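You operate a simulated robot arm through the tools that you are given. There is no shell and no other tool.

You run a simulated robot arm. Do the job below in one go: nothing can be reset, and whatever is moved stays where it is left.

TASK
Brush the spilt rim clean, then set the green-filled mould on seat 1, the other filled one on seat 2.
Fine: the seats are the brown board's; the brush goes back in its block; the empty mould stays.

Only the result counts: the job must be done as asked and must still hold three seconds after the hand-in. Knocking over, shifting, dropping, spilling or breaking anything else fails it.

THE ROBOT
A 6-joint arm with a fingered hand, fixed in place. Base frame: the origin is at the foot of the arm, x ahead of it, y to its left, z up. Lengths are in m, angles in degrees, forces in N, time in s.
With the tool pointing down near the work surface it reaches from about 0.34 to 0.82 m from the base axis. Its first joint turns from -166.0 to 166.0 degrees. Payload 4 kg.
The TCP is the grasp point between the finger pads, 0.026 m short of the fingertips. In the tool frame z runs along the fingers and y along their closing line. The gripper opens to 0.132 m. The gripper's body begins 0.073 m behind the TCP. The gripper is a hand of 5 fingers: y runs from the thumb to the fingers, the wrist lies at [0, 0, -0.239] in the tool frame, and closing takes about 1.5 s.
Orientation is that of the tool frame in the base frame, as a unit quaternion [w, x, y, z]. With the fingers straight down and closing along the base's y, the tool's x points along the base's -x, its y along +y and its z along -z.

THE INTERFACE
- The arm moves only by the tool jog_arm. Its argument "motion" is a list of rows, each an object of numbers (a shift or turn left out is 0, a gripper value left out holds the last): "dx", "dy", "dz": the shift along the base's x, y, z in units of 300 mm (1.0 is 300 mm); "wx", "wy", "wz": the turn, a rotation vector about the base's x, y, z in units of 60 degrees (1.0 is 60 degrees); "gripper": the gripper command, from -1 (fully open) to 1 (shut), values between in proportion. In form: [{"dx": .., "dy": .., "dz": .., "wx": .., "wy": .., "wz": .., "gripper": ..}, ...]. A call has 1 to 20 rows; each row is the pose to reach, as a shift and turn from the pose commanded when the call began. A call with a number of a shift or a turn outside -1 to 1 is refused whole. Rows are played at 5 a second. More than 0.05 m and 8.6 degrees between two rows, or a gripper value outside its range, and nothing of the call is played. A pose out of reach is approached as far as the arm can. The call stops where the force on the tool passes 40 N (or 10 N more than at its start, if that is more) or the arm is blocked; 0.2 s more then pass. Each finger travels about 0.045 m/s and halts on what it meets, pressing with about 28 N; the grip force reading is that of the motor and also rises with nothing between the fingers. The clock runs only during rows and for 0.2 s after the last one: add rows that repeat a pose to give the fingers time. The reply holds the time, the measured pose of the TCP, the force on the tool along the base axes, the opening and the grip force, in the units named above and with some noise, with the torque about the TCP (base axes, N m) and any sound that the robot's microphone picked up.
- Cameras (640 x 400 px; columns grow to the right, rows downward): "scene" is fixed at [0.0515, -0.4993, 1.361]; the picture's right is [0.71, -0.71, 0.00], its down [-0.36, -0.37, -0.86] and it looks along [0.60, 0.61, -0.52] (base axes); focal length 348 px, centre (320, 200). "wrist" rides on the gripper at [0.084, 0.002, -0.097] in the tool frame; the picture's right is [-0.02, 1.00, 0.00], its down [-0.75, -0.02, -0.66] and it looks along [-0.66, -0.01, 0.75] (tool axes); focal length 270 px, centre (320, 200). There is no depth. A picture from a camera that has moved, and an enlarged one, comes with that camera's place and axes in the base frame and with its lens.
- get_image(camera): a new picture of that camera. It takes no simulated time.
- grasp_type(shape): the hand has 5 fingers and takes this shape, open, in about a second: jaw (thumb against the fingers, like two jaws); tri (thumb and two fingers); tip (a fingertip pinch); poke (one finger out to press); point (the index stretched); flat (the hand flat); cup (the hand cupped); fist (a fist). The gripper value then closes the fingers along that shape, each until it touches; the sizes above hold for jaw. It gives what a move gives, with no picture.
- enlarge(camera, box): a new picture of the part [left, top, right, bottom] of that camera's present view, enlarged. It takes no simulated time.
- sign_off(): hands the job in; it is judged then, once.

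Nothing tells you positions but the pictures and the camera data. Unless the task says otherwise, let go and move clear before handing in.

The tools are called after ">>>" as a command line: name --argument value ..., lists and objects as JSON in quotes. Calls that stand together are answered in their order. jog_arm: Moves the arm, as the interface text tells. Its arguments: {"type":"object","properties":{"motion":{"type":"array"}},"required":["motion"]} The other tools are called the same way: grasp_type (shape) gives the hand a shape; get_image (camera) takes a picture; enlarge (camera, box) takes an enlarged picture of a part of a camera's view; sign_off () hands the job in.

At the start:

```text
t: 0.0
position: [0.5038, 0.2131, 1.0648]
ee_rot: [0.0, 0.0, 1.0, 0.0]
force: [0.1, 0.4, -0.2]
moment: [0.01, -0.01, 0.01]
finger_gap: 0.1317
gripper_force: 0.1
shape: jaw
```

scene: 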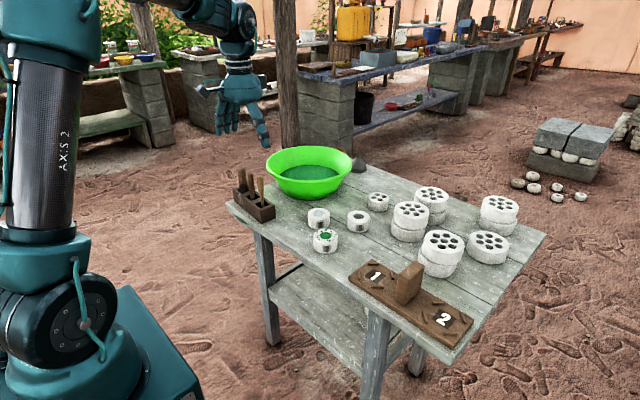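
wrist: 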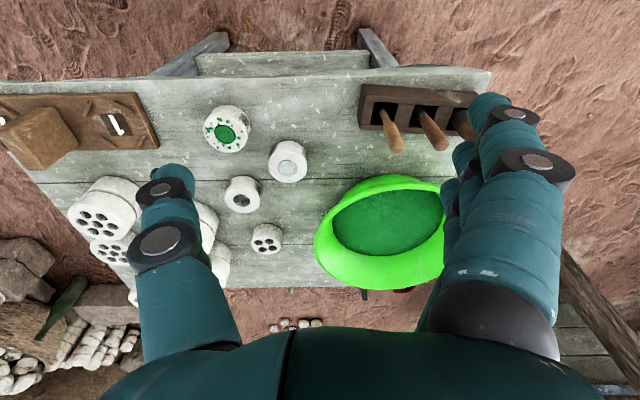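

I see a table with a brush block, a green bowl, small moulds, and a brown board with seats 1 and 2. I'll look closer before moving.

>>> enlarge --camera "scene" --box '[220, 140, 400, 260]'

>>> enlarge --camera "scene" --box '[330, 240, 490, 350]'

>>> enlarge --camera "wrist" --box '[180, 80, 340, 270]'

>>> enlarge --camera "wrist" --box '[340, 60, 500, 180]'

>>> enlarge --camera "scene" --box '[220, 155, 290, 225]'

>>> enlarge --camera "scene" --box '[295, 185, 385, 260]'

```text
3.33 times, centred on (310, 200) of scene
camera zoom: at [0.0515, -0.4993, 1.361], right [0.71, -0.71, 0.0], down [-0.36, -0.37, -0.86], along [0.6, 0.61, -0.52], focal length 1162 px, centre (353, 200)
```

zoom: 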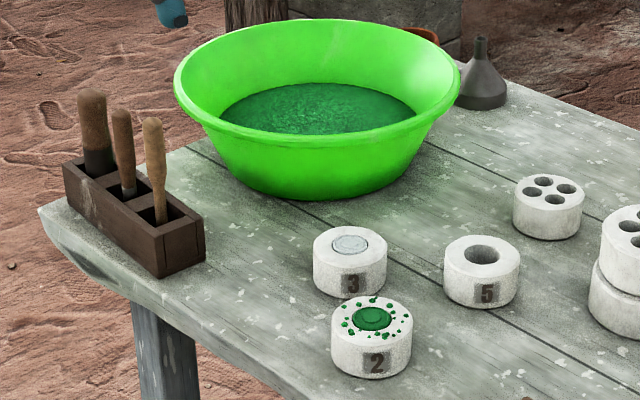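

```text
3.64 times, centred on (410, 295) of scene
camera zoom: at [0.0515, -0.4993, 1.361], right [0.71, -0.71, 0.0], down [-0.36, -0.37, -0.86], along [0.6, 0.61, -0.52], focal length 1267 px, centre (-7, -146)
```

zoom: 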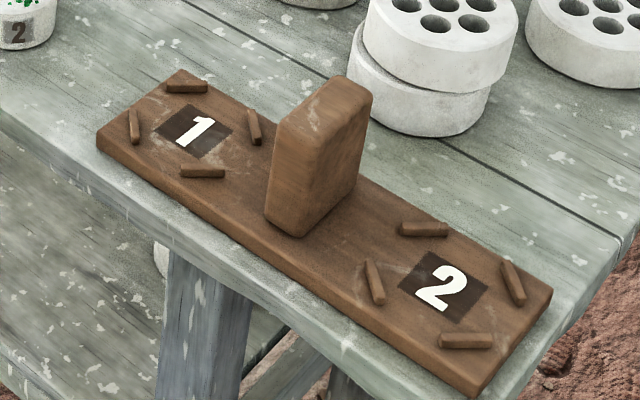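

```text
2.11 times, centred on (260, 175) of wrist
camera zoom: at [0.4185, 0.2159, 1.1614], right [0.02, 1.0, 0.0], down [0.75, -0.02, 0.66], along [0.66, -0.01, -0.75], focal length 569 px, centre (446, 253)
```

zoom: 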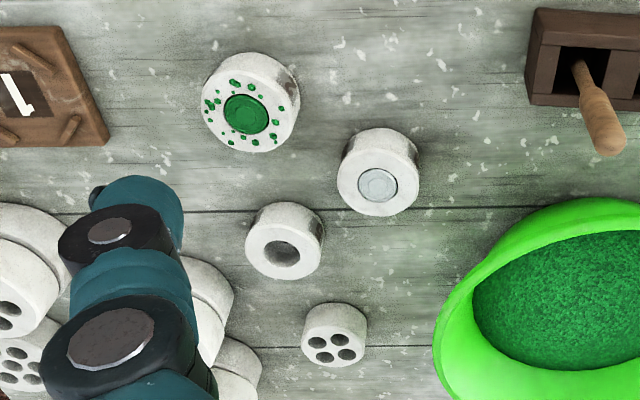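

```text
3.33 times, centred on (420, 120) of wrist
camera zoom: at [0.4185, 0.2159, 1.1614], right [0.02, 1.0, 0.0], down [0.75, -0.02, 0.66], along [0.66, -0.01, -0.75], focal length 901 px, centre (-13, 467)
```

zoom: 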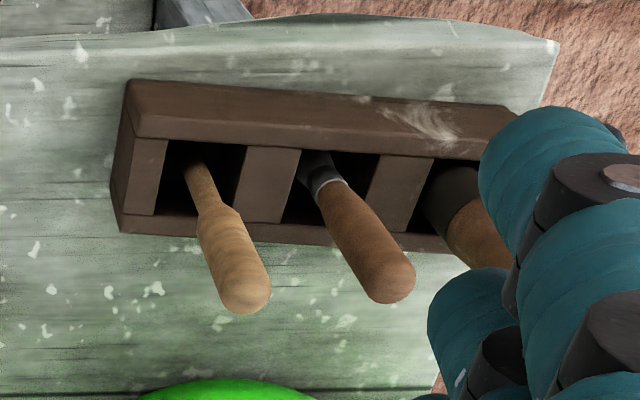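

```text
5.71 times, centred on (255, 190) of scene
camera zoom: at [0.0515, -0.4993, 1.361], right [0.71, -0.71, 0.0], down [-0.36, -0.37, -0.86], along [0.6, 0.61, -0.52], focal length 1992 px, centre (691, 257)
```

zoom: 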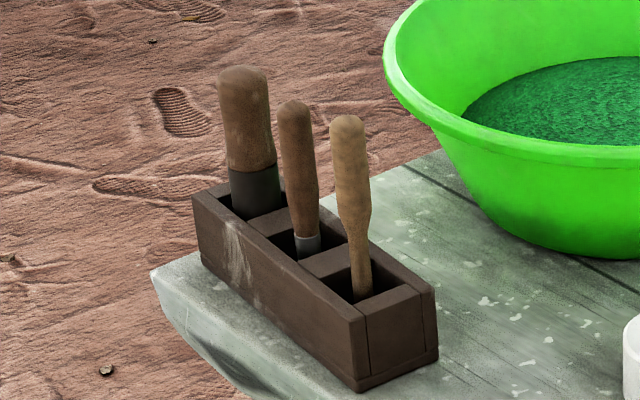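

```text
5.33 times, centred on (340, 222) of scene
camera zoom: at [0.0515, -0.4993, 1.361], right [0.71, -0.71, 0.0], down [-0.36, -0.37, -0.86], along [0.6, 0.61, -0.52], focal length 1859 px, centre (213, 80)
```

zoom: 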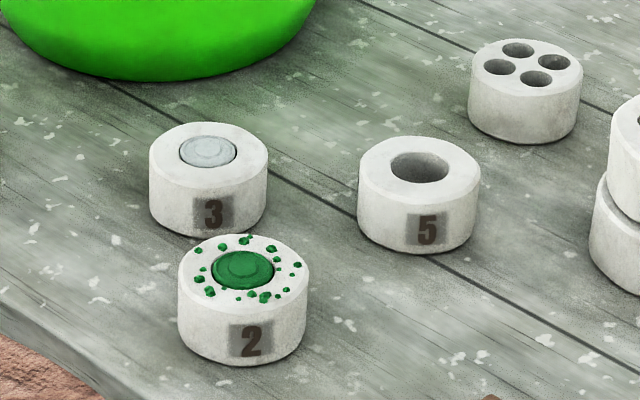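

I take the table at z≈0.72. The tool block is near (0.58, 0.36), mould 3 (white-filled) is near (0.69, 0.15), and mould 2 (green, spilt) is just in front of it. I'll tilt the camera over the block to see which tool is the brush.

>>> jog_arm --motion '[{"dx": 0.045, "dy": 0.08, "dz": -0.03, "wy": 0.113}, {"dx": 0.09, "dy": 0.16, "dz": -0.06, "wy": 0.226}, {"dx": 0.135, "dy": 0.24, "dz": -0.1, "wy": 0.34}, {"dx": 0.18, "dy": 0.32, "dz": -0.13, "wy": 0.453}, {"dx": 0.225, "dy": 0.4, "dz": -0.17, "wy": 0.566}, {"dx": 0.27, "dy": 0.49, "dz": -0.2, "wy": 0.683}, {"dx": 0.27, "dy": 0.49, "dz": -0.2, "wy": 0.683}]'

>>> get_image --camera "wrist"

>>> get_image --camera "scene"

```text
t: 1.6
position: [0.5151, 0.2998, 0.9604]
ee_rot: [-0.375, -0.186, 0.907, -0.04]
force: [-0.2, -1.8, 0.2]
moment: [0.24, 0.0, -0.12]
finger_gap: 0.1319
gripper_force: 0.0
shape: jaw
out of reach, approached as far as the arm can: row 3, 4, 5, 6, 7
```

```text
taken
camera wrist: at [0.5228, 0.2962, 1.0884], right [-0.36, 0.93, 0.05], down [0.93, 0.36, -0.05], along [-0.07, 0.03, -1.0], focal length 270 px, centre (320, 200)
```

wrist: 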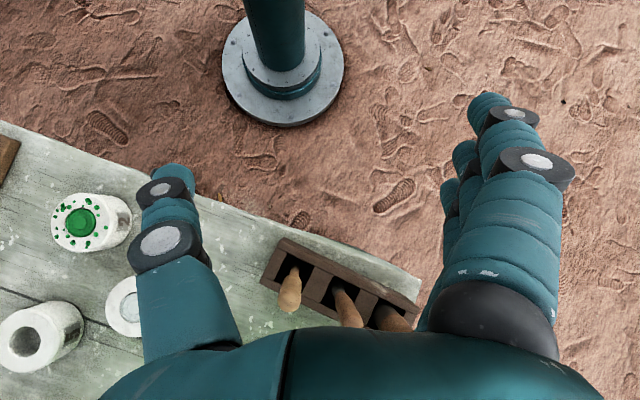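

```text
taken
```

scene: 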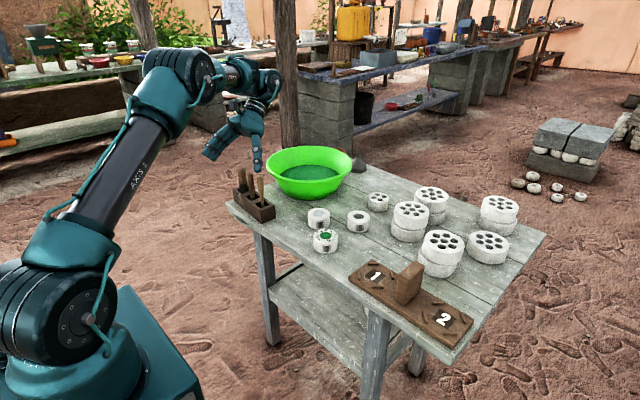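

The tilted pose was out of reach, so I'll go back to a vertical tool behind the block. That gives a closer look.

>>> jog_arm --motion '[{"dx": -0.07, "dz": -0.04, "wy": -0.113}, {"dx": -0.14, "dz": -0.08, "wy": -0.226}, {"dx": -0.21, "dz": -0.12, "wy": -0.34}, {"dx": -0.28, "dz": -0.16, "wy": -0.453}, {"dx": -0.35, "dz": -0.2, "wy": -0.566}, {"dx": -0.42, "dz": -0.25, "wy": -0.683}, {"dx": -0.42, "dz": -0.25, "wy": -0.683}, {"dx": -0.42, "dz": -0.25, "wy": -0.683}]'

>>> get_image --camera "wrist"

>>> get_image --camera "scene"

```text
t: 3.4
position: [0.5453, 0.3834, 0.9877]
ee_rot: [-0.083, -0.001, 0.997, -0.009]
force: [0.5, -0.3, -0.6]
moment: [-0.02, -0.06, 0.0]
finger_gap: 0.1321
gripper_force: 0.1
shape: jaw
out of reach, approached as far as the arm can: row 2, 3, 4, 5, 6, 7, 8
```

```text
taken
camera wrist: at [0.476, 0.3862, 1.0972], right [0.02, 1.0, -0.02], down [0.85, 0.0, 0.53], along [0.53, -0.03, -0.85], focal length 270 px, centre (320, 200)
```

wrist: 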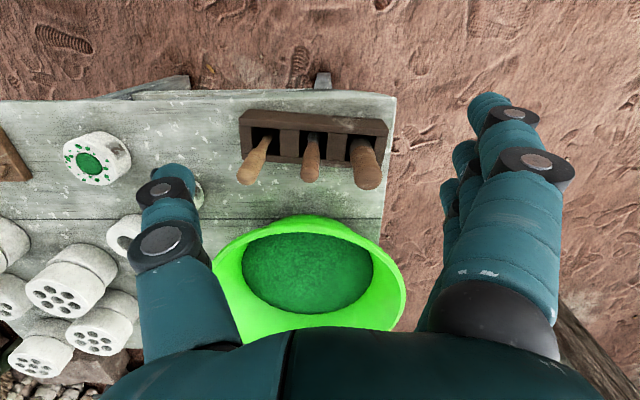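

```text
taken
```

scene: 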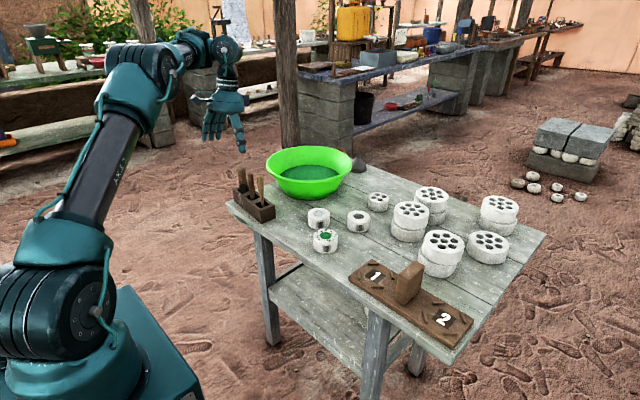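

The arm is still lagging behind the command. I'll hold for a moment to see where it settles.

>>> jog_arm --motion '[{"dx": 0}, {"dx": 0}, {"dx": 0}, {"dx": 0}, {"dx": 0}]'

```text
t: 4.6
position: [0.5441, 0.383, 0.9882]
ee_rot: [-0.083, -0.001, 0.997, -0.009]
force: [0.9, 0.5, 1.1]
moment: [0.0, -0.02, -0.02]
finger_gap: 0.1318
gripper_force: 0.0
shape: jaw
```

>>> jog_arm --motion '[{"wy": -0.08, "wx": 0.008}, {"wy": -0.159, "wx": 0.017, "dz": -0.03}, {"wy": -0.159, "wx": 0.017, "dx": -0.1, "dy": -0.04, "dz": -0.09}, {"wy": -0.159, "wx": 0.017, "dx": -0.2, "dy": -0.07, "dz": -0.15}, {"wy": -0.159, "wx": 0.017, "dx": -0.28, "dy": -0.077, "dz": -0.19}, {"wy": -0.159, "wx": 0.017, "dx": -0.28, "dy": -0.077, "dz": -0.19}]'

>>> get_image --camera "wrist"

>>> get_image --camera "scene"

```text
t: 6.0
position: [0.5681, 0.4157, 1.0056]
ee_rot: [0.0, -0.001, 1.0, -0.001]
force: [-0.7, -0.8, -0.2]
moment: [0.02, -0.01, 0.0]
finger_gap: 0.1319
gripper_force: 0.1
shape: jaw
out of reach, approached as far as the arm can: row 1, 2, 3, 4, 5, 6
```

```text
taken
camera wrist: at [0.4838, 0.4172, 1.102], right [0.02, 1.0, 0.0], down [0.75, -0.01, 0.66], along [0.66, -0.01, -0.75], focal length 270 px, centre (320, 200)
```

wrist: 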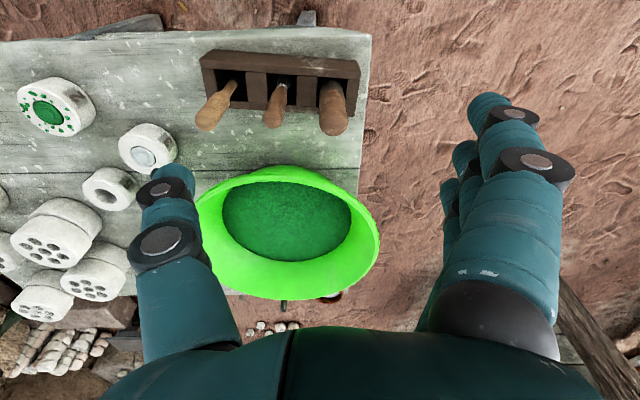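

```text
taken
```

scene: 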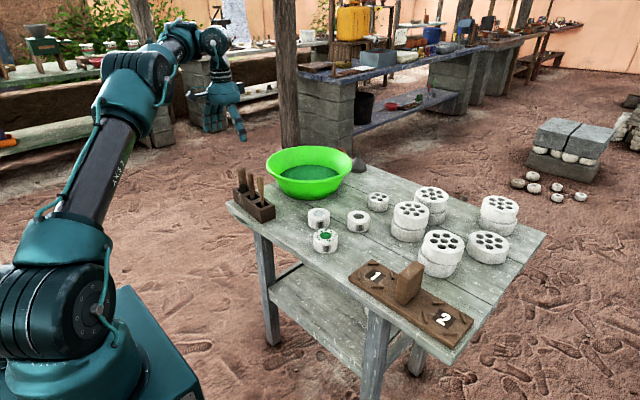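

>>> jog_arm --motion '[{"dz": 0.03}, {"dx": -0.03, "dz": 0.06}, {"dx": -0.1, "dz": 0.06}]'

```text
t: 6.8
position: [0.5433, 0.4216, 1.0299]
ee_rot: [-0.001, -0.001, 1.0, -0.001]
force: [1.0, 0.0, -0.7]
moment: [0.02, 0.01, -0.01]
finger_gap: 0.1319
gripper_force: 0.1
shape: jaw
out of reach, approached as far as the arm can: row 3
```

>>> jog_arm --motion '[{"dy": -0.1, "dz": 0.02}, {"dy": -0.2, "dz": 0.04}, {"dy": -0.3, "dz": 0.06}, {"dy": -0.4, "dz": 0.08}, {"dx": -0.03, "dy": -0.5, "dz": 0.1}, {"dx": -0.08, "dy": -0.6, "dz": 0.12}, {"dx": -0.13, "dy": -0.69, "dz": 0.12}, {"dx": -0.13, "dy": -0.69, "dz": 0.12}]'

>>> get_image --camera "scene"

```text
t: 8.6
position: [0.5668, 0.2439, 1.1072]
ee_rot: [-0.003, -0.002, 1.0, -0.023]
force: [0.9, -0.7, 0.1]
moment: [0.02, -0.02, 0.01]
finger_gap: 0.1318
gripper_force: 0.1
shape: jaw
out of reach, approached as far as the arm can: row 1, 2, 3, 4, 5, 6, 7, 8
```

```text
taken
```

scene: 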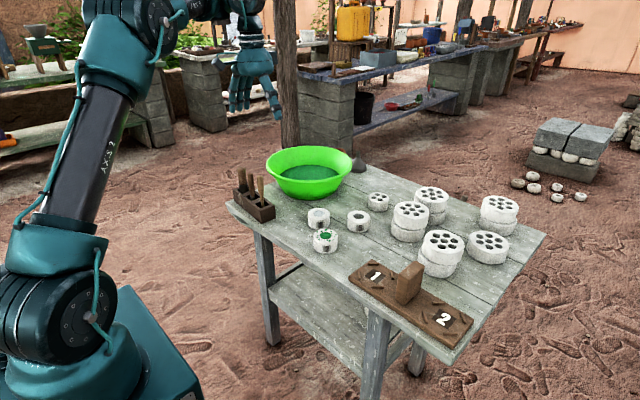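

>>> jog_arm --motion '[{"dx": 0.03}, {"dx": 0.06}, {"dx": 0.1}, {"dx": 0.1}]'

>>> jog_arm --motion '[{"dz": -0.1}, {"dz": -0.2}, {"dz": -0.3}, {"dz": -0.4}, {"dz": -0.4}]'

>>> get_image --camera "scene"

```text
t: 9.6
position: [0.5982, 0.2442, 1.1077]
ee_rot: [0.001, 0.0, 1.0, 0.0]
force: [-0.4, 0.0, -1.2]
moment: [-0.01, 0.01, 0.01]
finger_gap: 0.132
gripper_force: 0.1
shape: jaw
```

```text
t: 10.8
position: [0.6399, 0.2607, 1.0303]
ee_rot: [0.0, -0.001, 1.0, -0.001]
force: [0.8, -0.8, 0.0]
moment: [-0.01, 0.01, -0.03]
finger_gap: 0.1321
gripper_force: 0.1
shape: jaw
out of reach, approached as far as the arm can: row 1, 2, 3, 4, 5
```

```text
taken
```

scene: 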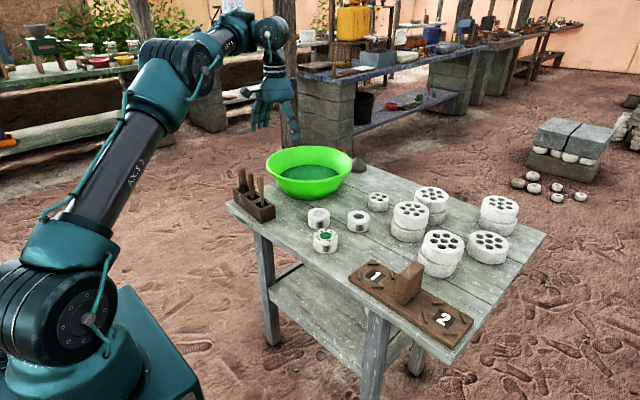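

The arm seems to have flipped to an elbow-down branch when it went to full stretch. I'll extend it outward, high above the table, and try to get the elbow to bend back up.

>>> jog_arm --motion '[{"dx": 0.1}, {"dx": 0.25, "dz": -0.05}, {"dx": 0.4, "dz": -0.05}, {"dx": 0.55, "dz": -0.05}, {"dx": 0.7, "dz": -0.05}, {"dx": 0.85, "dz": -0.05}, {"dx": 0.85, "dz": -0.05}]'

>>> get_image --camera "scene"

```text
t: 12.4
position: [0.7724, 0.2099, 0.9831]
ee_rot: [0.001, -0.001, 1.0, 0.0]
force: [-0.4, 0.9, 0.1]
moment: [0.03, 0.0, 0.01]
finger_gap: 0.132
gripper_force: 0.0
shape: jaw
out of reach, approached as far as the arm can: row 3, 4, 5, 6, 7
```

```text
taken
```

scene: 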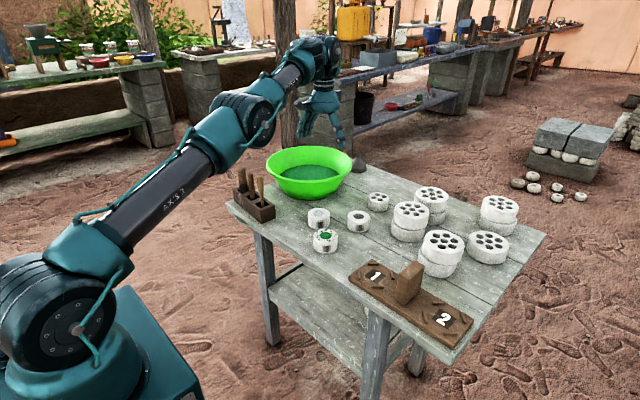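

>>> jog_arm --motion '[{"dx": -0.13, "dz": -0.05}, {"dx": -0.26, "dz": -0.1}, {"dx": -0.4, "dz": -0.1}]'

>>> get_image --camera "scene"

```text
t: 13.2
position: [0.6487, 0.21, 0.9533]
ee_rot: [0.001, -0.001, 1.0, 0.001]
force: [-1.2, 0.9, 0.9]
moment: [-0.03, 0.01, -0.01]
finger_gap: 0.1319
gripper_force: 0.0
shape: jaw
```

```text
taken
```

scene: 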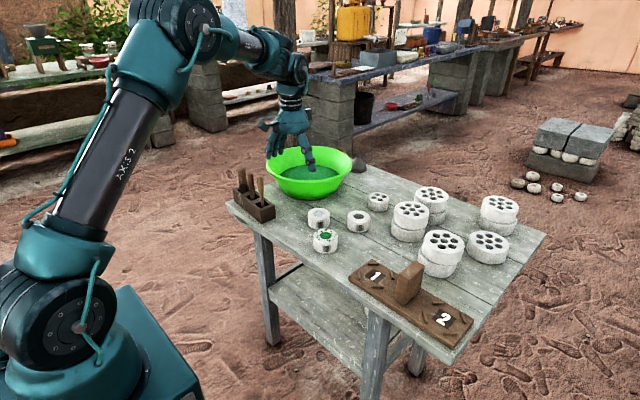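

The elbow is back up. Next I'll move behind the tool block to look at the tools.

>>> jog_arm --motion '[{"dx": -0.12, "dz": 0.02}, {"dx": -0.24, "dy": 0.05, "dz": 0.05}, {"dx": -0.36, "dy": 0.1, "dz": 0.05}, {"dx": -0.48, "dy": 0.18, "dz": 0.05}, {"dx": -0.57, "dy": 0.28, "dz": 0.05}, {"dx": -0.63, "dy": 0.38, "dz": 0.05}, {"dx": -0.66, "dy": 0.5, "dz": 0.05}, {"dx": -0.66, "dy": 0.5, "dz": 0.05}]'

>>> get_image --camera "wrist"

>>> get_image --camera "scene"

```text
t: 15.0
position: [0.4502, 0.3614, 0.9711]
ee_rot: [0.001, -0.001, 1.0, 0.0]
force: [-0.3, 1.0, -0.7]
moment: [-0.02, -0.03, 0.01]
finger_gap: 0.132
gripper_force: 0.0
shape: jaw
```

```text
taken
camera wrist: at [0.3647, 0.3627, 1.0681], right [0.02, 1.0, 0.0], down [0.75, -0.01, 0.66], along [0.66, -0.01, -0.75], focal length 270 px, centre (320, 200)
```

wrist: 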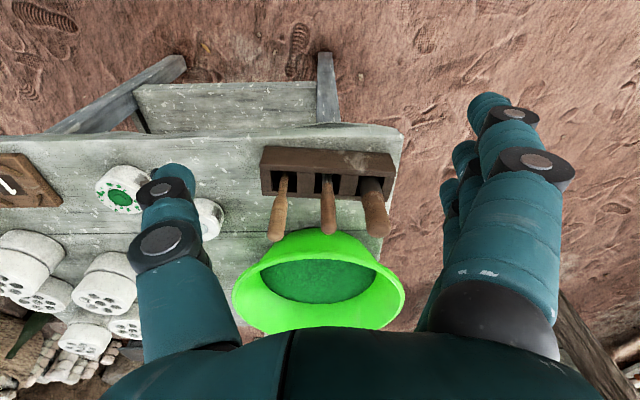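

```text
taken
```

scene: 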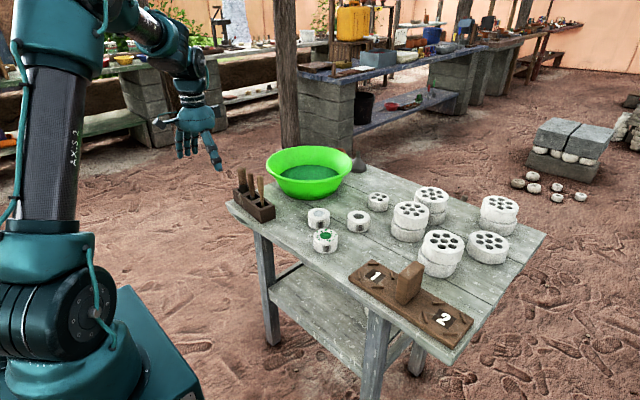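

>>> jog_arm --motion '[{"dx": 0.12}, {"dx": 0.24}, {"dx": 0.36}, {"dx": 0.48}, {"dx": 0.55}, {"dx": 0.55}]'

>>> get_image --camera "wrist"

>>> enlarge --camera "wrist" --box '[220, 0, 440, 130]'

```text
t: 16.4
position: [0.6152, 0.3559, 0.9704]
ee_rot: [0.0, -0.001, 1.0, 0.0]
force: [-0.7, 0.1, 0.0]
moment: [0.02, -0.02, 0.0]
finger_gap: 0.1317
gripper_force: 0.2
shape: jaw
```

```text
taken
camera wrist: at [0.5302, 0.3585, 1.0679], right [0.02, 1.0, 0.0], down [0.75, -0.01, 0.66], along [0.66, -0.01, -0.75], focal length 270 px, centre (320, 200)
```

wrist: 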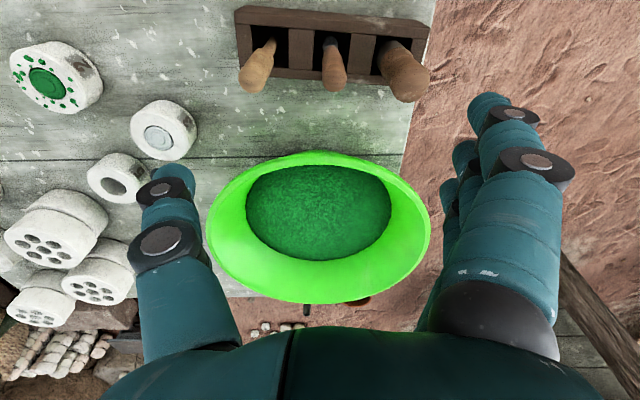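

```text
2.91 times, centred on (330, 65) of wrist
camera zoom: at [0.5302, 0.3585, 1.0679], right [0.02, 1.0, 0.0], down [0.75, -0.01, 0.66], along [0.66, -0.01, -0.75], focal length 786 px, centre (291, 593)
```

zoom: 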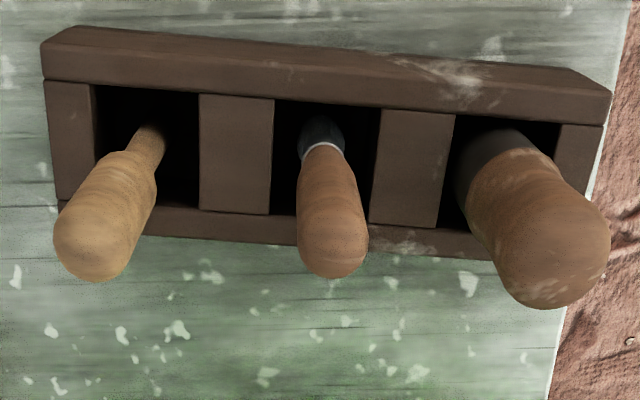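

>>> enlarge --camera "wrist" --box '[300, 20, 440, 105]'

>>> enlarge --camera "scene" --box '[230, 160, 280, 195]'

>>> enlarge --camera "wrist" --box '[0, 20, 220, 220]'

```text
4.57 times, centred on (370, 62) of wrist
camera zoom: at [0.5302, 0.3585, 1.0679], right [0.02, 1.0, 0.0], down [0.75, -0.01, 0.66], along [0.66, -0.01, -0.75], focal length 1236 px, centre (91, 829)
```

zoom: 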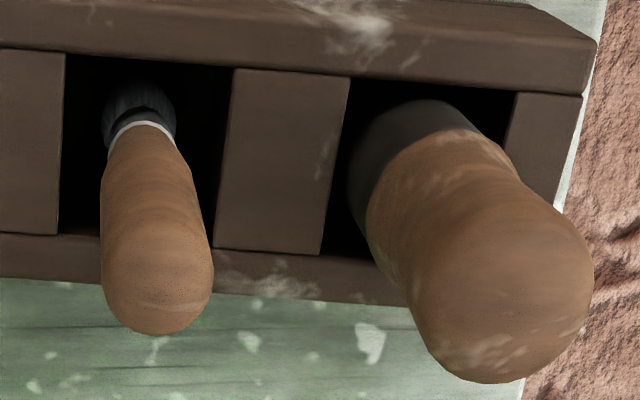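

```text
11.43 times, centred on (255, 178) of scene
camera zoom: at [0.0515, -0.4993, 1.361], right [0.71, -0.71, 0.0], down [-0.36, -0.37, -0.86], along [0.6, 0.61, -0.52], focal length 3983 px, centre (1063, 457)
```

zoom: 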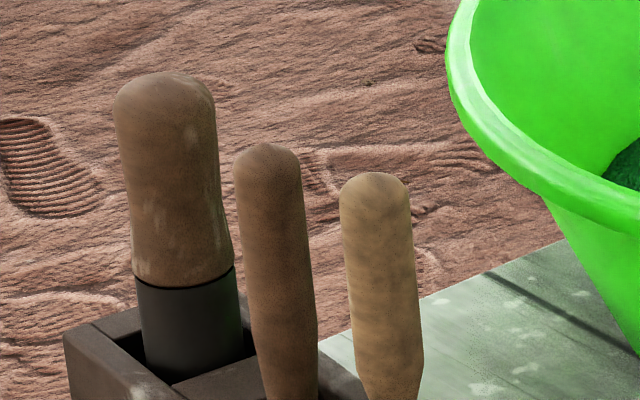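

```text
2.00 times, centred on (110, 120) of wrist
camera zoom: at [0.5302, 0.3585, 1.0679], right [0.02, 1.0, 0.0], down [0.75, -0.01, 0.66], along [0.66, -0.01, -0.75], focal length 541 px, centre (740, 360)
```

zoom: 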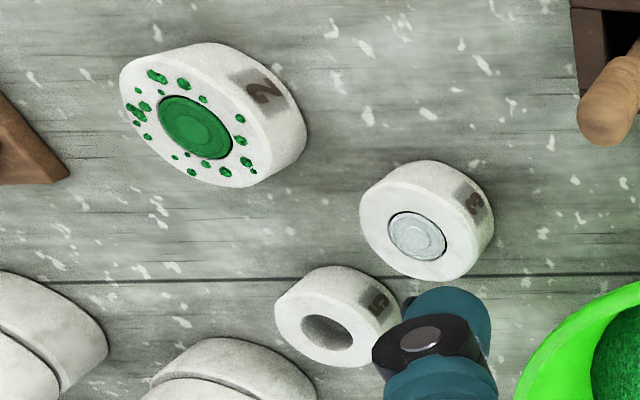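

The middle tool has a ferrule with dark bristles below it, so it's the brush, at about (0.598, 0.369) with its top near z=0.86. I'll compare the hand shapes to find one that fits between the neighbouring handles.

>>> enlarge --camera "scene" --box '[220, 60, 340, 200]'

>>> grasp_type --shape "tip"

>>> enlarge --camera "scene" --box '[220, 60, 340, 200]'

>>> get_image --camera "wrist"

>>> grasp_type --shape "tri"

>>> enlarge --camera "scene" --box '[220, 60, 340, 200]'

>>> get_image --camera "wrist"

```text
2.86 times, centred on (280, 130) of scene
camera zoom: at [0.0515, -0.4993, 1.361], right [0.71, -0.71, 0.0], down [-0.36, -0.37, -0.86], along [0.6, 0.61, -0.52], focal length 996 px, centre (434, 400)
```

zoom: 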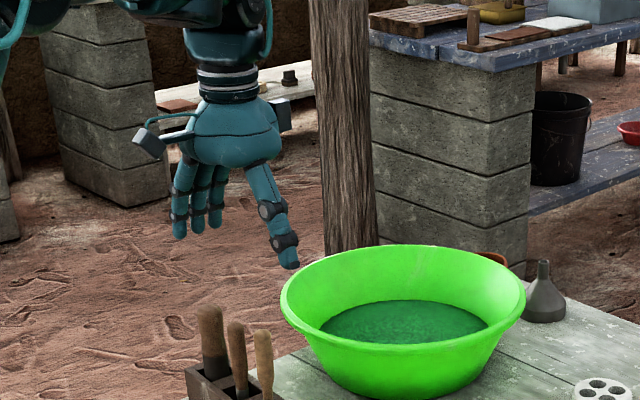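

```text
t: 17.3
position: [0.6148, 0.3563, 0.971]
ee_rot: [0.001, -0.001, 1.0, 0.0]
force: [0.6, -0.5, -0.4]
moment: [0.0, -0.05, -0.01]
finger_gap: 0.1321
gripper_force: 0.1
shape: tip
```

```text
2.86 times, centred on (280, 130) of scene
camera zoom: at [0.0515, -0.4993, 1.361], right [0.71, -0.71, 0.0], down [-0.36, -0.37, -0.86], along [0.6, 0.61, -0.52], focal length 996 px, centre (434, 400)
```

zoom: 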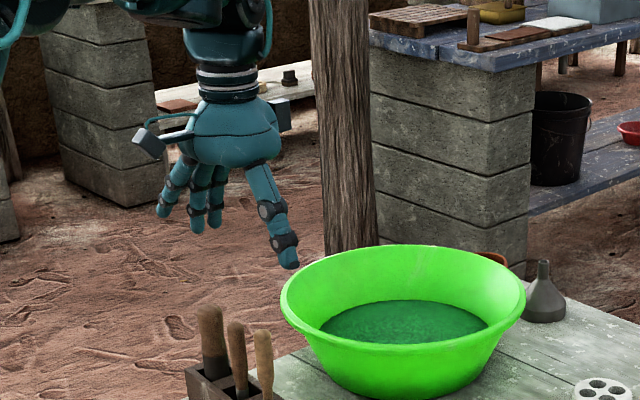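

```text
taken
camera wrist: at [0.5299, 0.3586, 1.0679], right [0.02, 1.0, 0.0], down [0.75, -0.01, 0.66], along [0.66, -0.01, -0.75], focal length 270 px, centre (320, 200)
```

wrist: 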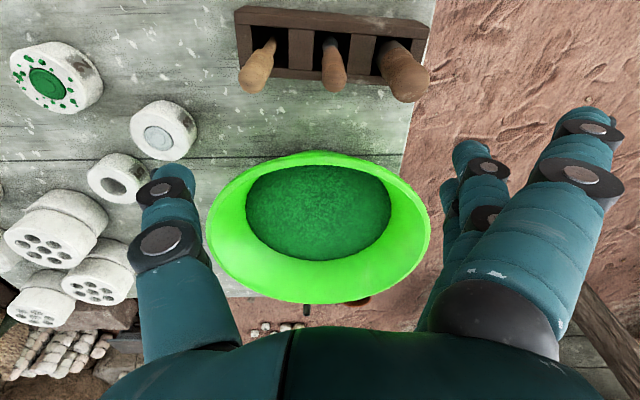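

```text
t: 18.2
position: [0.615, 0.3572, 0.9709]
ee_rot: [0.001, -0.002, 1.0, 0.0]
force: [-0.5, 0.9, -0.5]
moment: [-0.03, 0.02, 0.0]
finger_gap: 0.132
gripper_force: 0.0
shape: tri
```

```text
2.86 times, centred on (280, 130) of scene
camera zoom: at [0.0515, -0.4993, 1.361], right [0.71, -0.71, 0.0], down [-0.36, -0.37, -0.86], along [0.6, 0.61, -0.52], focal length 996 px, centre (434, 400)
```

zoom: 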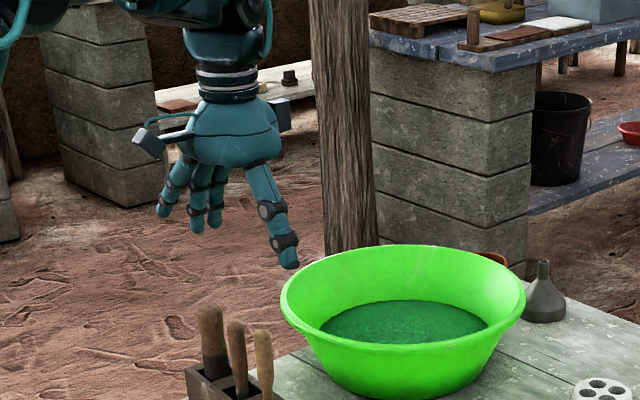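

```text
taken
camera wrist: at [0.5299, 0.3586, 1.0679], right [0.02, 1.0, 0.0], down [0.75, -0.01, 0.66], along [0.66, -0.01, -0.75], focal length 270 px, centre (320, 200)
```

wrist: 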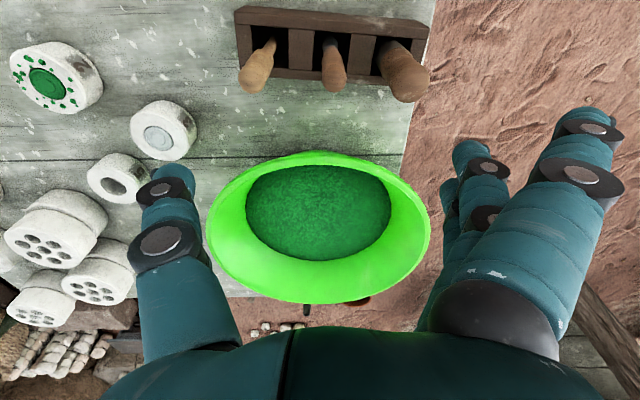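

>>> grasp_type --shape "jaw"

>>> jog_arm --motion '[{"gripper": 0.32}, {"gripper": 0.32}, {"gripper": 0.32}, {"gripper": 0.32}, {"gripper": 0.32}, {"gripper": 0.32}, {"gripper": 0.32}]'

>>> get_image --camera "wrist"

>>> enlarge --camera "scene" --box '[230, 80, 340, 190]'

```text
t: 19.1
position: [0.6138, 0.3563, 0.9701]
ee_rot: [0.0, -0.002, 1.0, 0.0]
force: [0.2, 0.2, 1.0]
moment: [0.01, 0.02, 0.03]
finger_gap: 0.1318
gripper_force: 0.0
shape: jaw
```

```text
t: 20.7
position: [0.6158, 0.3562, 0.9711]
ee_rot: [0.0, -0.002, 1.0, 0.0]
force: [-0.1, 1.0, -0.6]
moment: [-0.02, -0.02, 0.0]
finger_gap: 0.0456
gripper_force: 0.1
shape: jaw
```

```text
taken
camera wrist: at [0.5299, 0.3586, 1.0679], right [0.02, 1.0, 0.0], down [0.75, -0.01, 0.66], along [0.66, -0.01, -0.75], focal length 270 px, centre (320, 200)
```

wrist: 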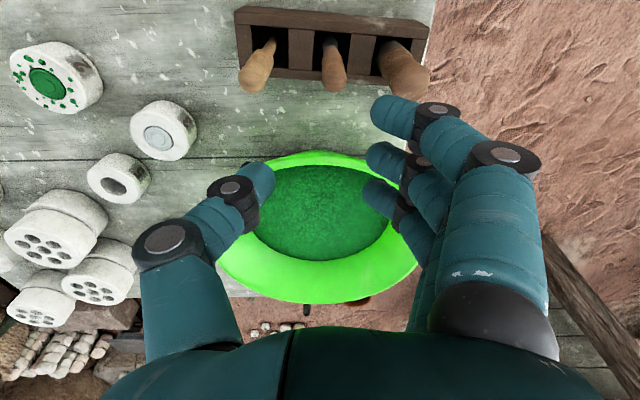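

```text
3.64 times, centred on (285, 135) of scene
camera zoom: at [0.0515, -0.4993, 1.361], right [0.71, -0.71, 0.0], down [-0.36, -0.37, -0.86], along [0.6, 0.61, -0.52], focal length 1267 px, centre (447, 436)
```

zoom: 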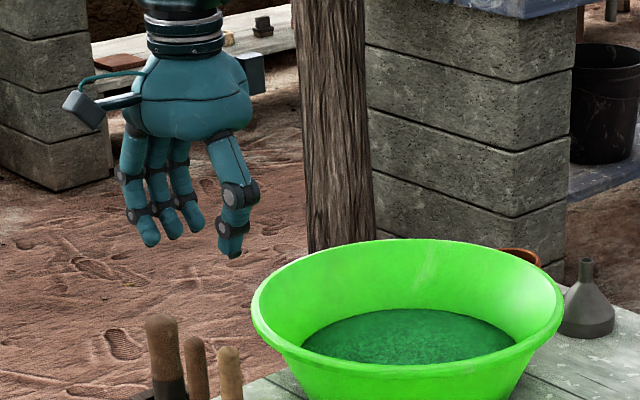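

>>> grasp_type --shape "tri"

>>> jog_arm --motion '[{"gripper": 0.6}, {"gripper": 0.6}, {"gripper": 0.6}, {"gripper": 0.6}, {"gripper": 0.6}, {"gripper": 0.6}, {"gripper": 0.6}]'

>>> get_image --camera "wrist"

>>> enlarge --camera "scene" --box '[230, 80, 340, 190]'

>>> grasp_type --shape "tip"

>>> jog_arm --motion '[{"gripper": 0.6}, {"gripper": 0.6}, {"gripper": 0.6}, {"gripper": 0.6}, {"gripper": 0.6}, {"gripper": 0.6}, {"gripper": 0.6}]'

>>> get_image --camera "wrist"

>>> enlarge --camera "scene" --box '[230, 80, 340, 190]'

```text
t: 21.6
position: [0.615, 0.3568, 0.9703]
ee_rot: [0.0, -0.001, 1.0, 0.0]
force: [0.3, 0.3, -0.2]
moment: [0.01, -0.01, 0.01]
finger_gap: 0.1319
gripper_force: 0.0
shape: tri
```

```text
t: 23.2
position: [0.6144, 0.3562, 0.9715]
ee_rot: [0.0, -0.001, 1.0, 0.0]
force: [0.4, -0.7, 0.0]
moment: [0.02, 0.05, 0.01]
finger_gap: 0.0269
gripper_force: 0.0
shape: tri
```

```text
taken
camera wrist: at [0.5299, 0.3586, 1.0679], right [0.02, 1.0, 0.0], down [0.75, -0.01, 0.66], along [0.66, -0.01, -0.75], focal length 270 px, centre (320, 200)
```

wrist: 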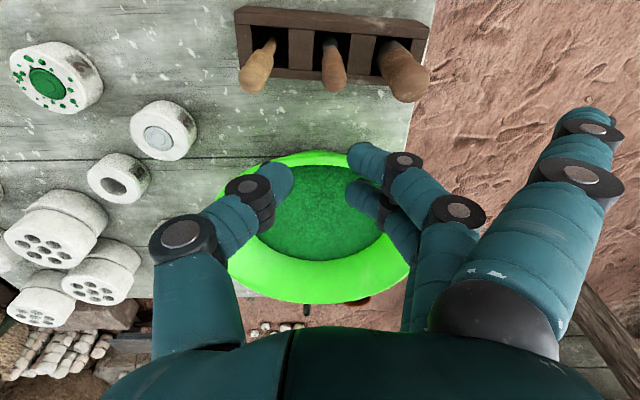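

```text
3.64 times, centred on (285, 135) of scene
camera zoom: at [0.0515, -0.4993, 1.361], right [0.71, -0.71, 0.0], down [-0.36, -0.37, -0.86], along [0.6, 0.61, -0.52], focal length 1267 px, centre (447, 436)
```

zoom: 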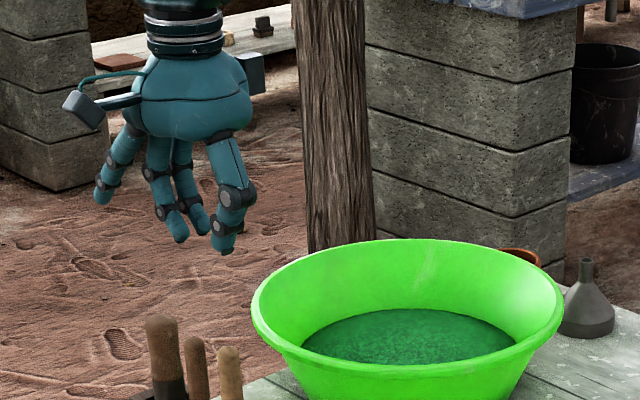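

```text
t: 24.1
position: [0.6146, 0.3571, 0.9702]
ee_rot: [-0.001, -0.001, 1.0, 0.0]
force: [0.1, 0.2, 0.8]
moment: [0.02, 0.02, 0.0]
finger_gap: 0.1322
gripper_force: 0.1
shape: tip
```

```text
t: 25.7
position: [0.6149, 0.3569, 0.9717]
ee_rot: [0.0, -0.002, 1.0, 0.0]
force: [1.4, 0.1, -0.6]
moment: [0.05, 0.0, -0.04]
finger_gap: 0.0271
gripper_force: 0.1
shape: tip
```

```text
taken
camera wrist: at [0.5299, 0.3586, 1.0679], right [0.02, 1.0, 0.0], down [0.75, -0.01, 0.66], along [0.66, -0.01, -0.75], focal length 270 px, centre (320, 200)
```

wrist: 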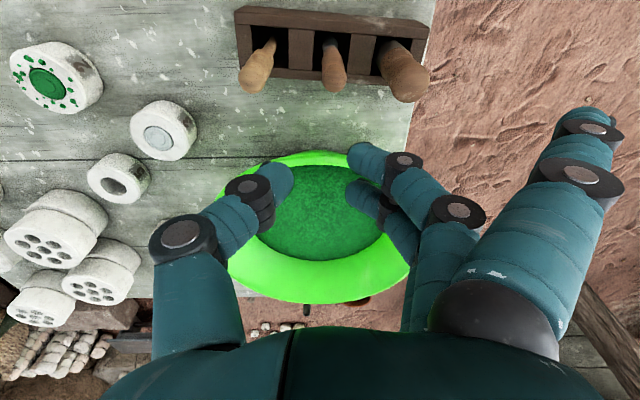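

```text
3.64 times, centred on (285, 135) of scene
camera zoom: at [0.0515, -0.4993, 1.361], right [0.71, -0.71, 0.0], down [-0.36, -0.37, -0.86], along [0.6, 0.61, -0.52], focal length 1267 px, centre (447, 436)
```

zoom: 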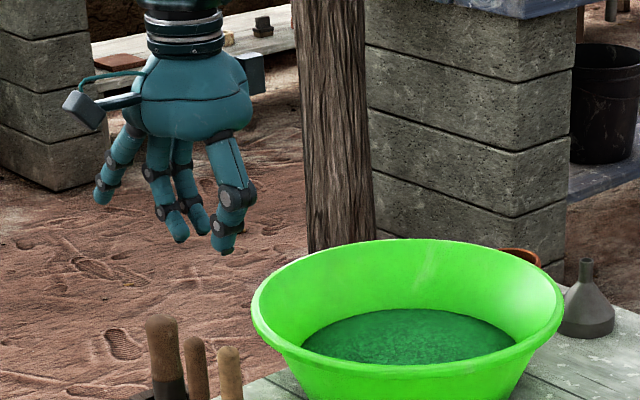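

Tri and tip both close just the thumb and two central fingers, which is narrow enough. I'll use tri with the hand turned 90° so it closes along x, across the row of tools.

>>> grasp_type --shape "tri"

>>> jog_arm --motion '[{"wz": 0.125, "gripper": 0.0}, {"wz": 0.25}, {"wz": 0.375}, {"wz": 0.5}, {"wz": 0.625}, {"wz": 0.75}, {"wz": 0.75}]'

>>> jog_arm --motion '[{"wz": 0.125}, {"wz": 0.25}, {"wz": 0.375}, {"wz": 0.5}, {"wz": 0.625}, {"wz": 0.75}, {"wz": 0.75}]'

>>> get_image --camera "wrist"

>>> get_image --camera "scene"

```text
t: 26.6
position: [0.6155, 0.3575, 0.9712]
ee_rot: [-0.001, -0.001, 1.0, 0.0]
force: [-0.1, -0.3, 0.2]
moment: [-0.05, 0.0, -0.02]
finger_gap: 0.1321
gripper_force: 0.1
shape: tri
```

```text
t: 28.2
position: [0.6142, 0.3597, 0.9702]
ee_rot: [0.001, -0.384, 0.923, 0.0]
force: [0.2, 0.3, -0.3]
moment: [-0.02, -0.01, -0.02]
finger_gap: 0.0672
gripper_force: 0.1
shape: tri
```

```text
t: 29.8
position: [0.6141, 0.3591, 0.9706]
ee_rot: [-0.001, 0.709, -0.706, 0.0]
force: [-0.5, 0.6, -0.2]
moment: [-0.01, -0.04, 0.02]
finger_gap: 0.067
gripper_force: 0.1
shape: tri
```

```text
taken
camera wrist: at [0.6116, 0.2752, 1.0665], right [-1.0, 0.02, 0.0], down [0.01, 0.75, 0.66], along [0.01, 0.66, -0.75], focal length 270 px, centre (320, 200)
```

wrist: 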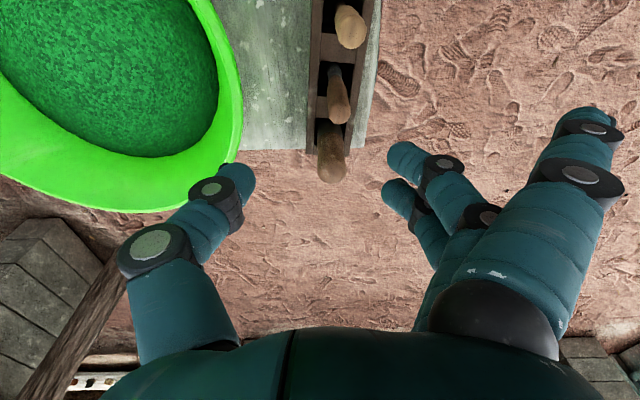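

```text
taken
```

scene: 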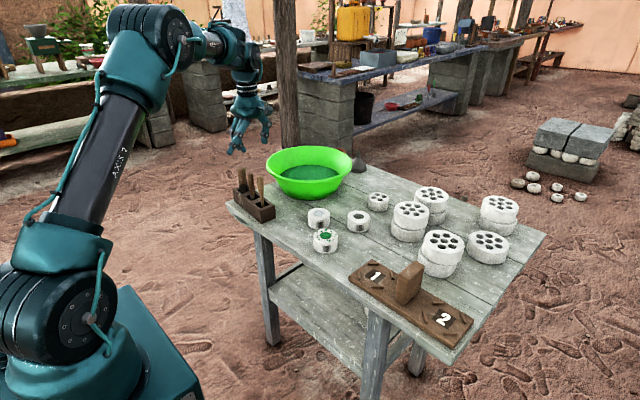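

>>> enlarge --camera "wrist" --box '[250, 0, 430, 200]'

```text
2.00 times, centred on (340, 100) of wrist
camera zoom: at [0.6116, 0.2752, 1.0665], right [-1.0, 0.02, 0.0], down [0.01, 0.75, 0.66], along [0.01, 0.66, -0.75], focal length 541 px, centre (280, 400)
```

zoom: 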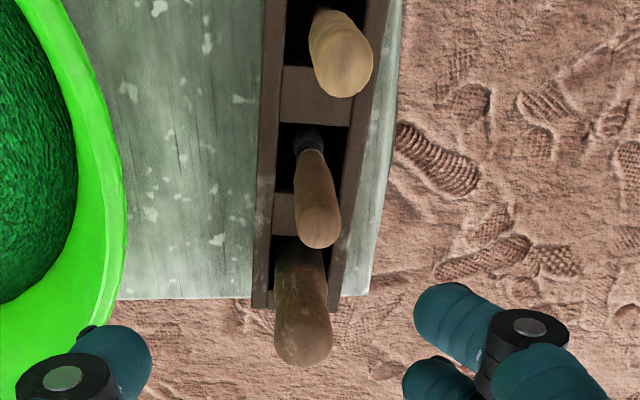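

The handle tops now triangulate consistently, with the brush at (0.598, 0.368). I'll centre over it just above the tops and check.

>>> jog_arm --motion '[{"dx": -0.054, "dy": 0.026}, {"dx": -0.054, "dy": 0.026, "dz": -0.1}, {"dx": -0.054, "dy": 0.026, "dz": -0.2}, {"dx": -0.054, "dy": 0.026, "dz": -0.235}, {"dx": -0.054, "dy": 0.026, "dz": -0.235}]'

>>> get_image --camera "wrist"

>>> enlarge --camera "scene" --box '[220, 110, 300, 220]'

```text
t: 31.0
position: [0.598, 0.3669, 0.8988]
ee_rot: [-0.001, 0.708, -0.706, -0.001]
force: [0.4, 1.1, -1.0]
moment: [0.03, 0.02, 0.0]
finger_gap: 0.0671
gripper_force: 0.1
shape: tri
```

```text
taken
camera wrist: at [0.5957, 0.2827, 0.9956], right [-1.0, 0.02, 0.0], down [0.01, 0.75, 0.66], along [0.01, 0.66, -0.75], focal length 270 px, centre (320, 200)
```

wrist: 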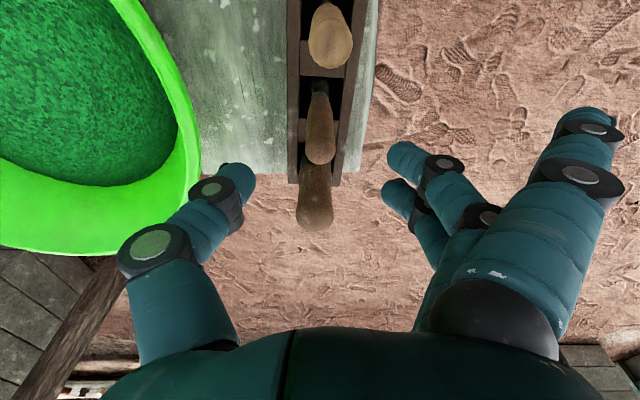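

```text
3.64 times, centred on (260, 165) of scene
camera zoom: at [0.0515, -0.4993, 1.361], right [0.71, -0.71, 0.0], down [-0.36, -0.37, -0.86], along [0.6, 0.61, -0.52], focal length 1267 px, centre (538, 327)
```

zoom: 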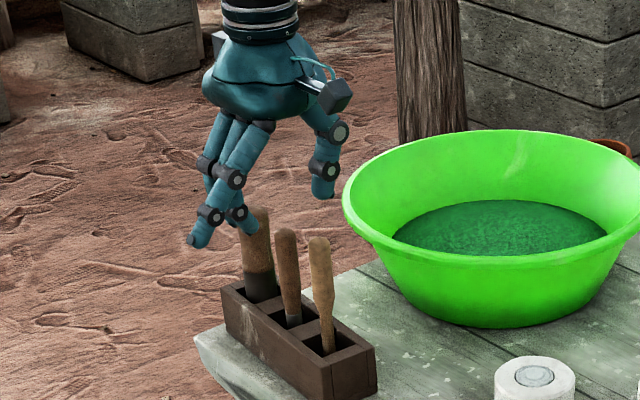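

Alignment is good. I'll descend straight over the brush handle.

>>> jog_arm --motion '[{"dz": -0.05}, {"dz": -0.1}, {"dz": -0.15}, {"dz": -0.2}, {"dz": -0.213}, {"dz": -0.213}]'

>>> get_image --camera "wrist"

>>> enlarge --camera "scene" --box '[220, 110, 300, 220]'

```text
t: 32.4
position: [0.5981, 0.3676, 0.8363]
ee_rot: [-0.001, 0.708, -0.706, 0.001]
force: [-0.1, 0.3, -0.1]
moment: [0.0, 0.02, 0.0]
finger_gap: 0.0671
gripper_force: 0.1
shape: tri
```

```text
taken
camera wrist: at [0.5954, 0.2843, 0.9323], right [-1.0, 0.02, 0.0], down [0.01, 0.75, 0.66], along [0.01, 0.66, -0.75], focal length 270 px, centre (320, 200)
```

wrist: 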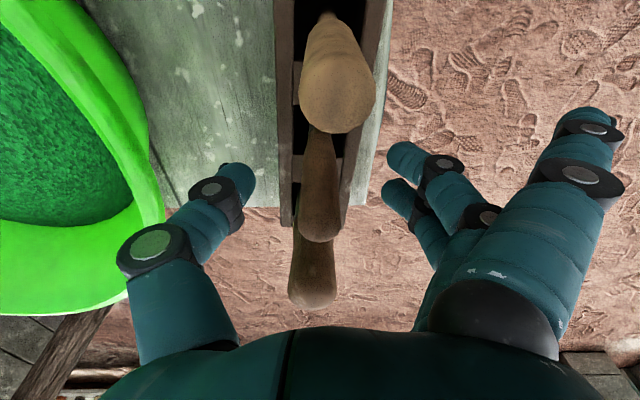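

```text
3.64 times, centred on (260, 165) of scene
camera zoom: at [0.0515, -0.4993, 1.361], right [0.71, -0.71, 0.0], down [-0.36, -0.37, -0.86], along [0.6, 0.61, -0.52], focal length 1267 px, centre (538, 327)
```

zoom: 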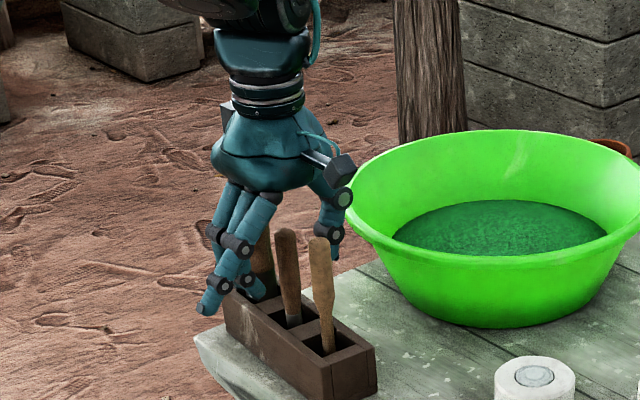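

>>> jog_arm --motion '[{"gripper": 0.3}, {"gripper": 0.5}, {"gripper": 0.7}, {"gripper": 1}, {"gripper": 1}, {"gripper": 1}, {"gripper": 1}]'

>>> get_image --camera "wrist"

>>> enlarge --camera "scene" --box '[220, 110, 300, 220]'

```text
t: 34.0
position: [0.5974, 0.3691, 0.8357]
ee_rot: [-0.001, 0.708, -0.706, -0.001]
force: [-0.8, -0.5, 0.2]
moment: [0.03, -0.02, -0.01]
finger_gap: 0.0077
gripper_force: 28.1
shape: tri
```

```text
taken
camera wrist: at [0.5955, 0.2843, 0.9324], right [-1.0, 0.02, 0.0], down [0.01, 0.75, 0.66], along [0.01, 0.66, -0.75], focal length 270 px, centre (320, 200)
```

wrist: 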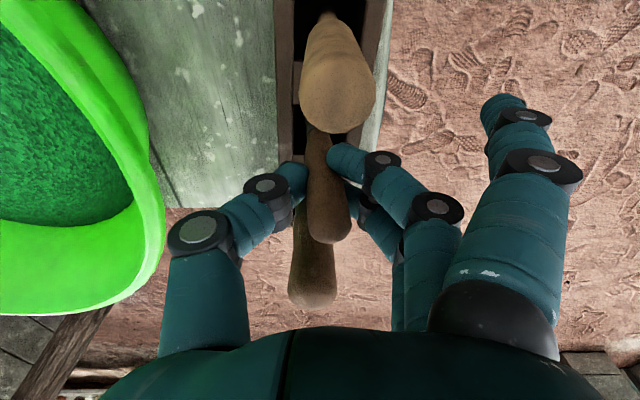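

```text
3.64 times, centred on (260, 165) of scene
camera zoom: at [0.0515, -0.4993, 1.361], right [0.71, -0.71, 0.0], down [-0.36, -0.37, -0.86], along [0.6, 0.61, -0.52], focal length 1267 px, centre (538, 327)
```

zoom: 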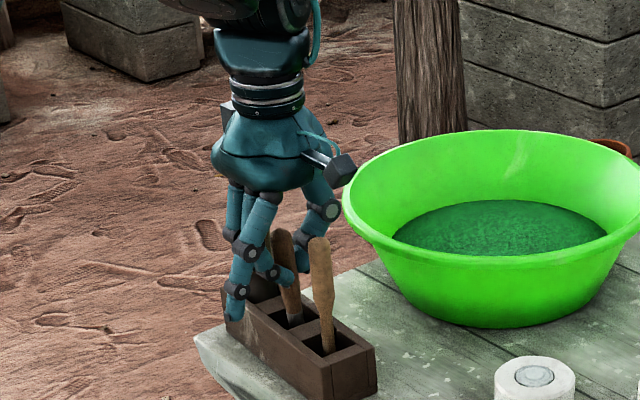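

The grip is closed. I'll lift slowly and check that the brush comes with it.

>>> jog_arm --motion '[{"dz": 0.04}, {"dz": 0.08}, {"dz": 0.12}, {"dz": 0.12}]'

>>> get_image --camera "wrist"

>>> enlarge --camera "scene" --box '[220, 110, 300, 220]'

```text
t: 35.0
position: [0.5972, 0.3688, 0.8734]
ee_rot: [0.001, 0.708, -0.706, -0.001]
force: [0.4, 0.7, -1.8]
moment: [0.02, 0.03, 0.03]
finger_gap: 0.008
gripper_force: 27.9
shape: tri
```

```text
taken
camera wrist: at [0.5957, 0.283, 0.9691], right [-1.0, 0.02, 0.0], down [0.01, 0.75, 0.66], along [0.01, 0.66, -0.75], focal length 270 px, centre (320, 200)
```

wrist: 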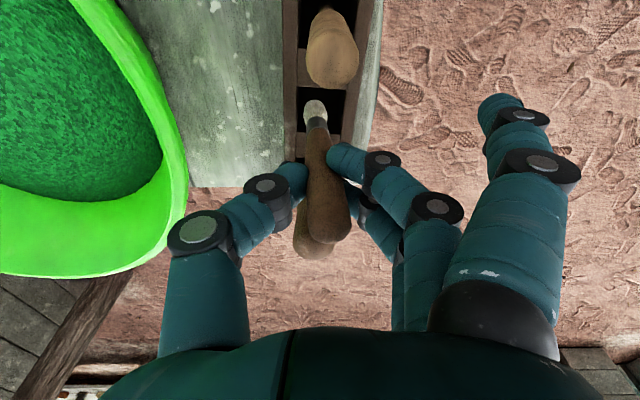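

```text
3.64 times, centred on (260, 165) of scene
camera zoom: at [0.0515, -0.4993, 1.361], right [0.71, -0.71, 0.0], down [-0.36, -0.37, -0.86], along [0.6, 0.61, -0.52], focal length 1267 px, centre (538, 327)
```

zoom: 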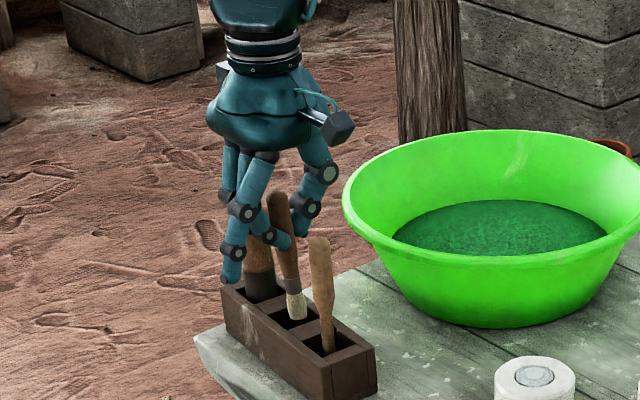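

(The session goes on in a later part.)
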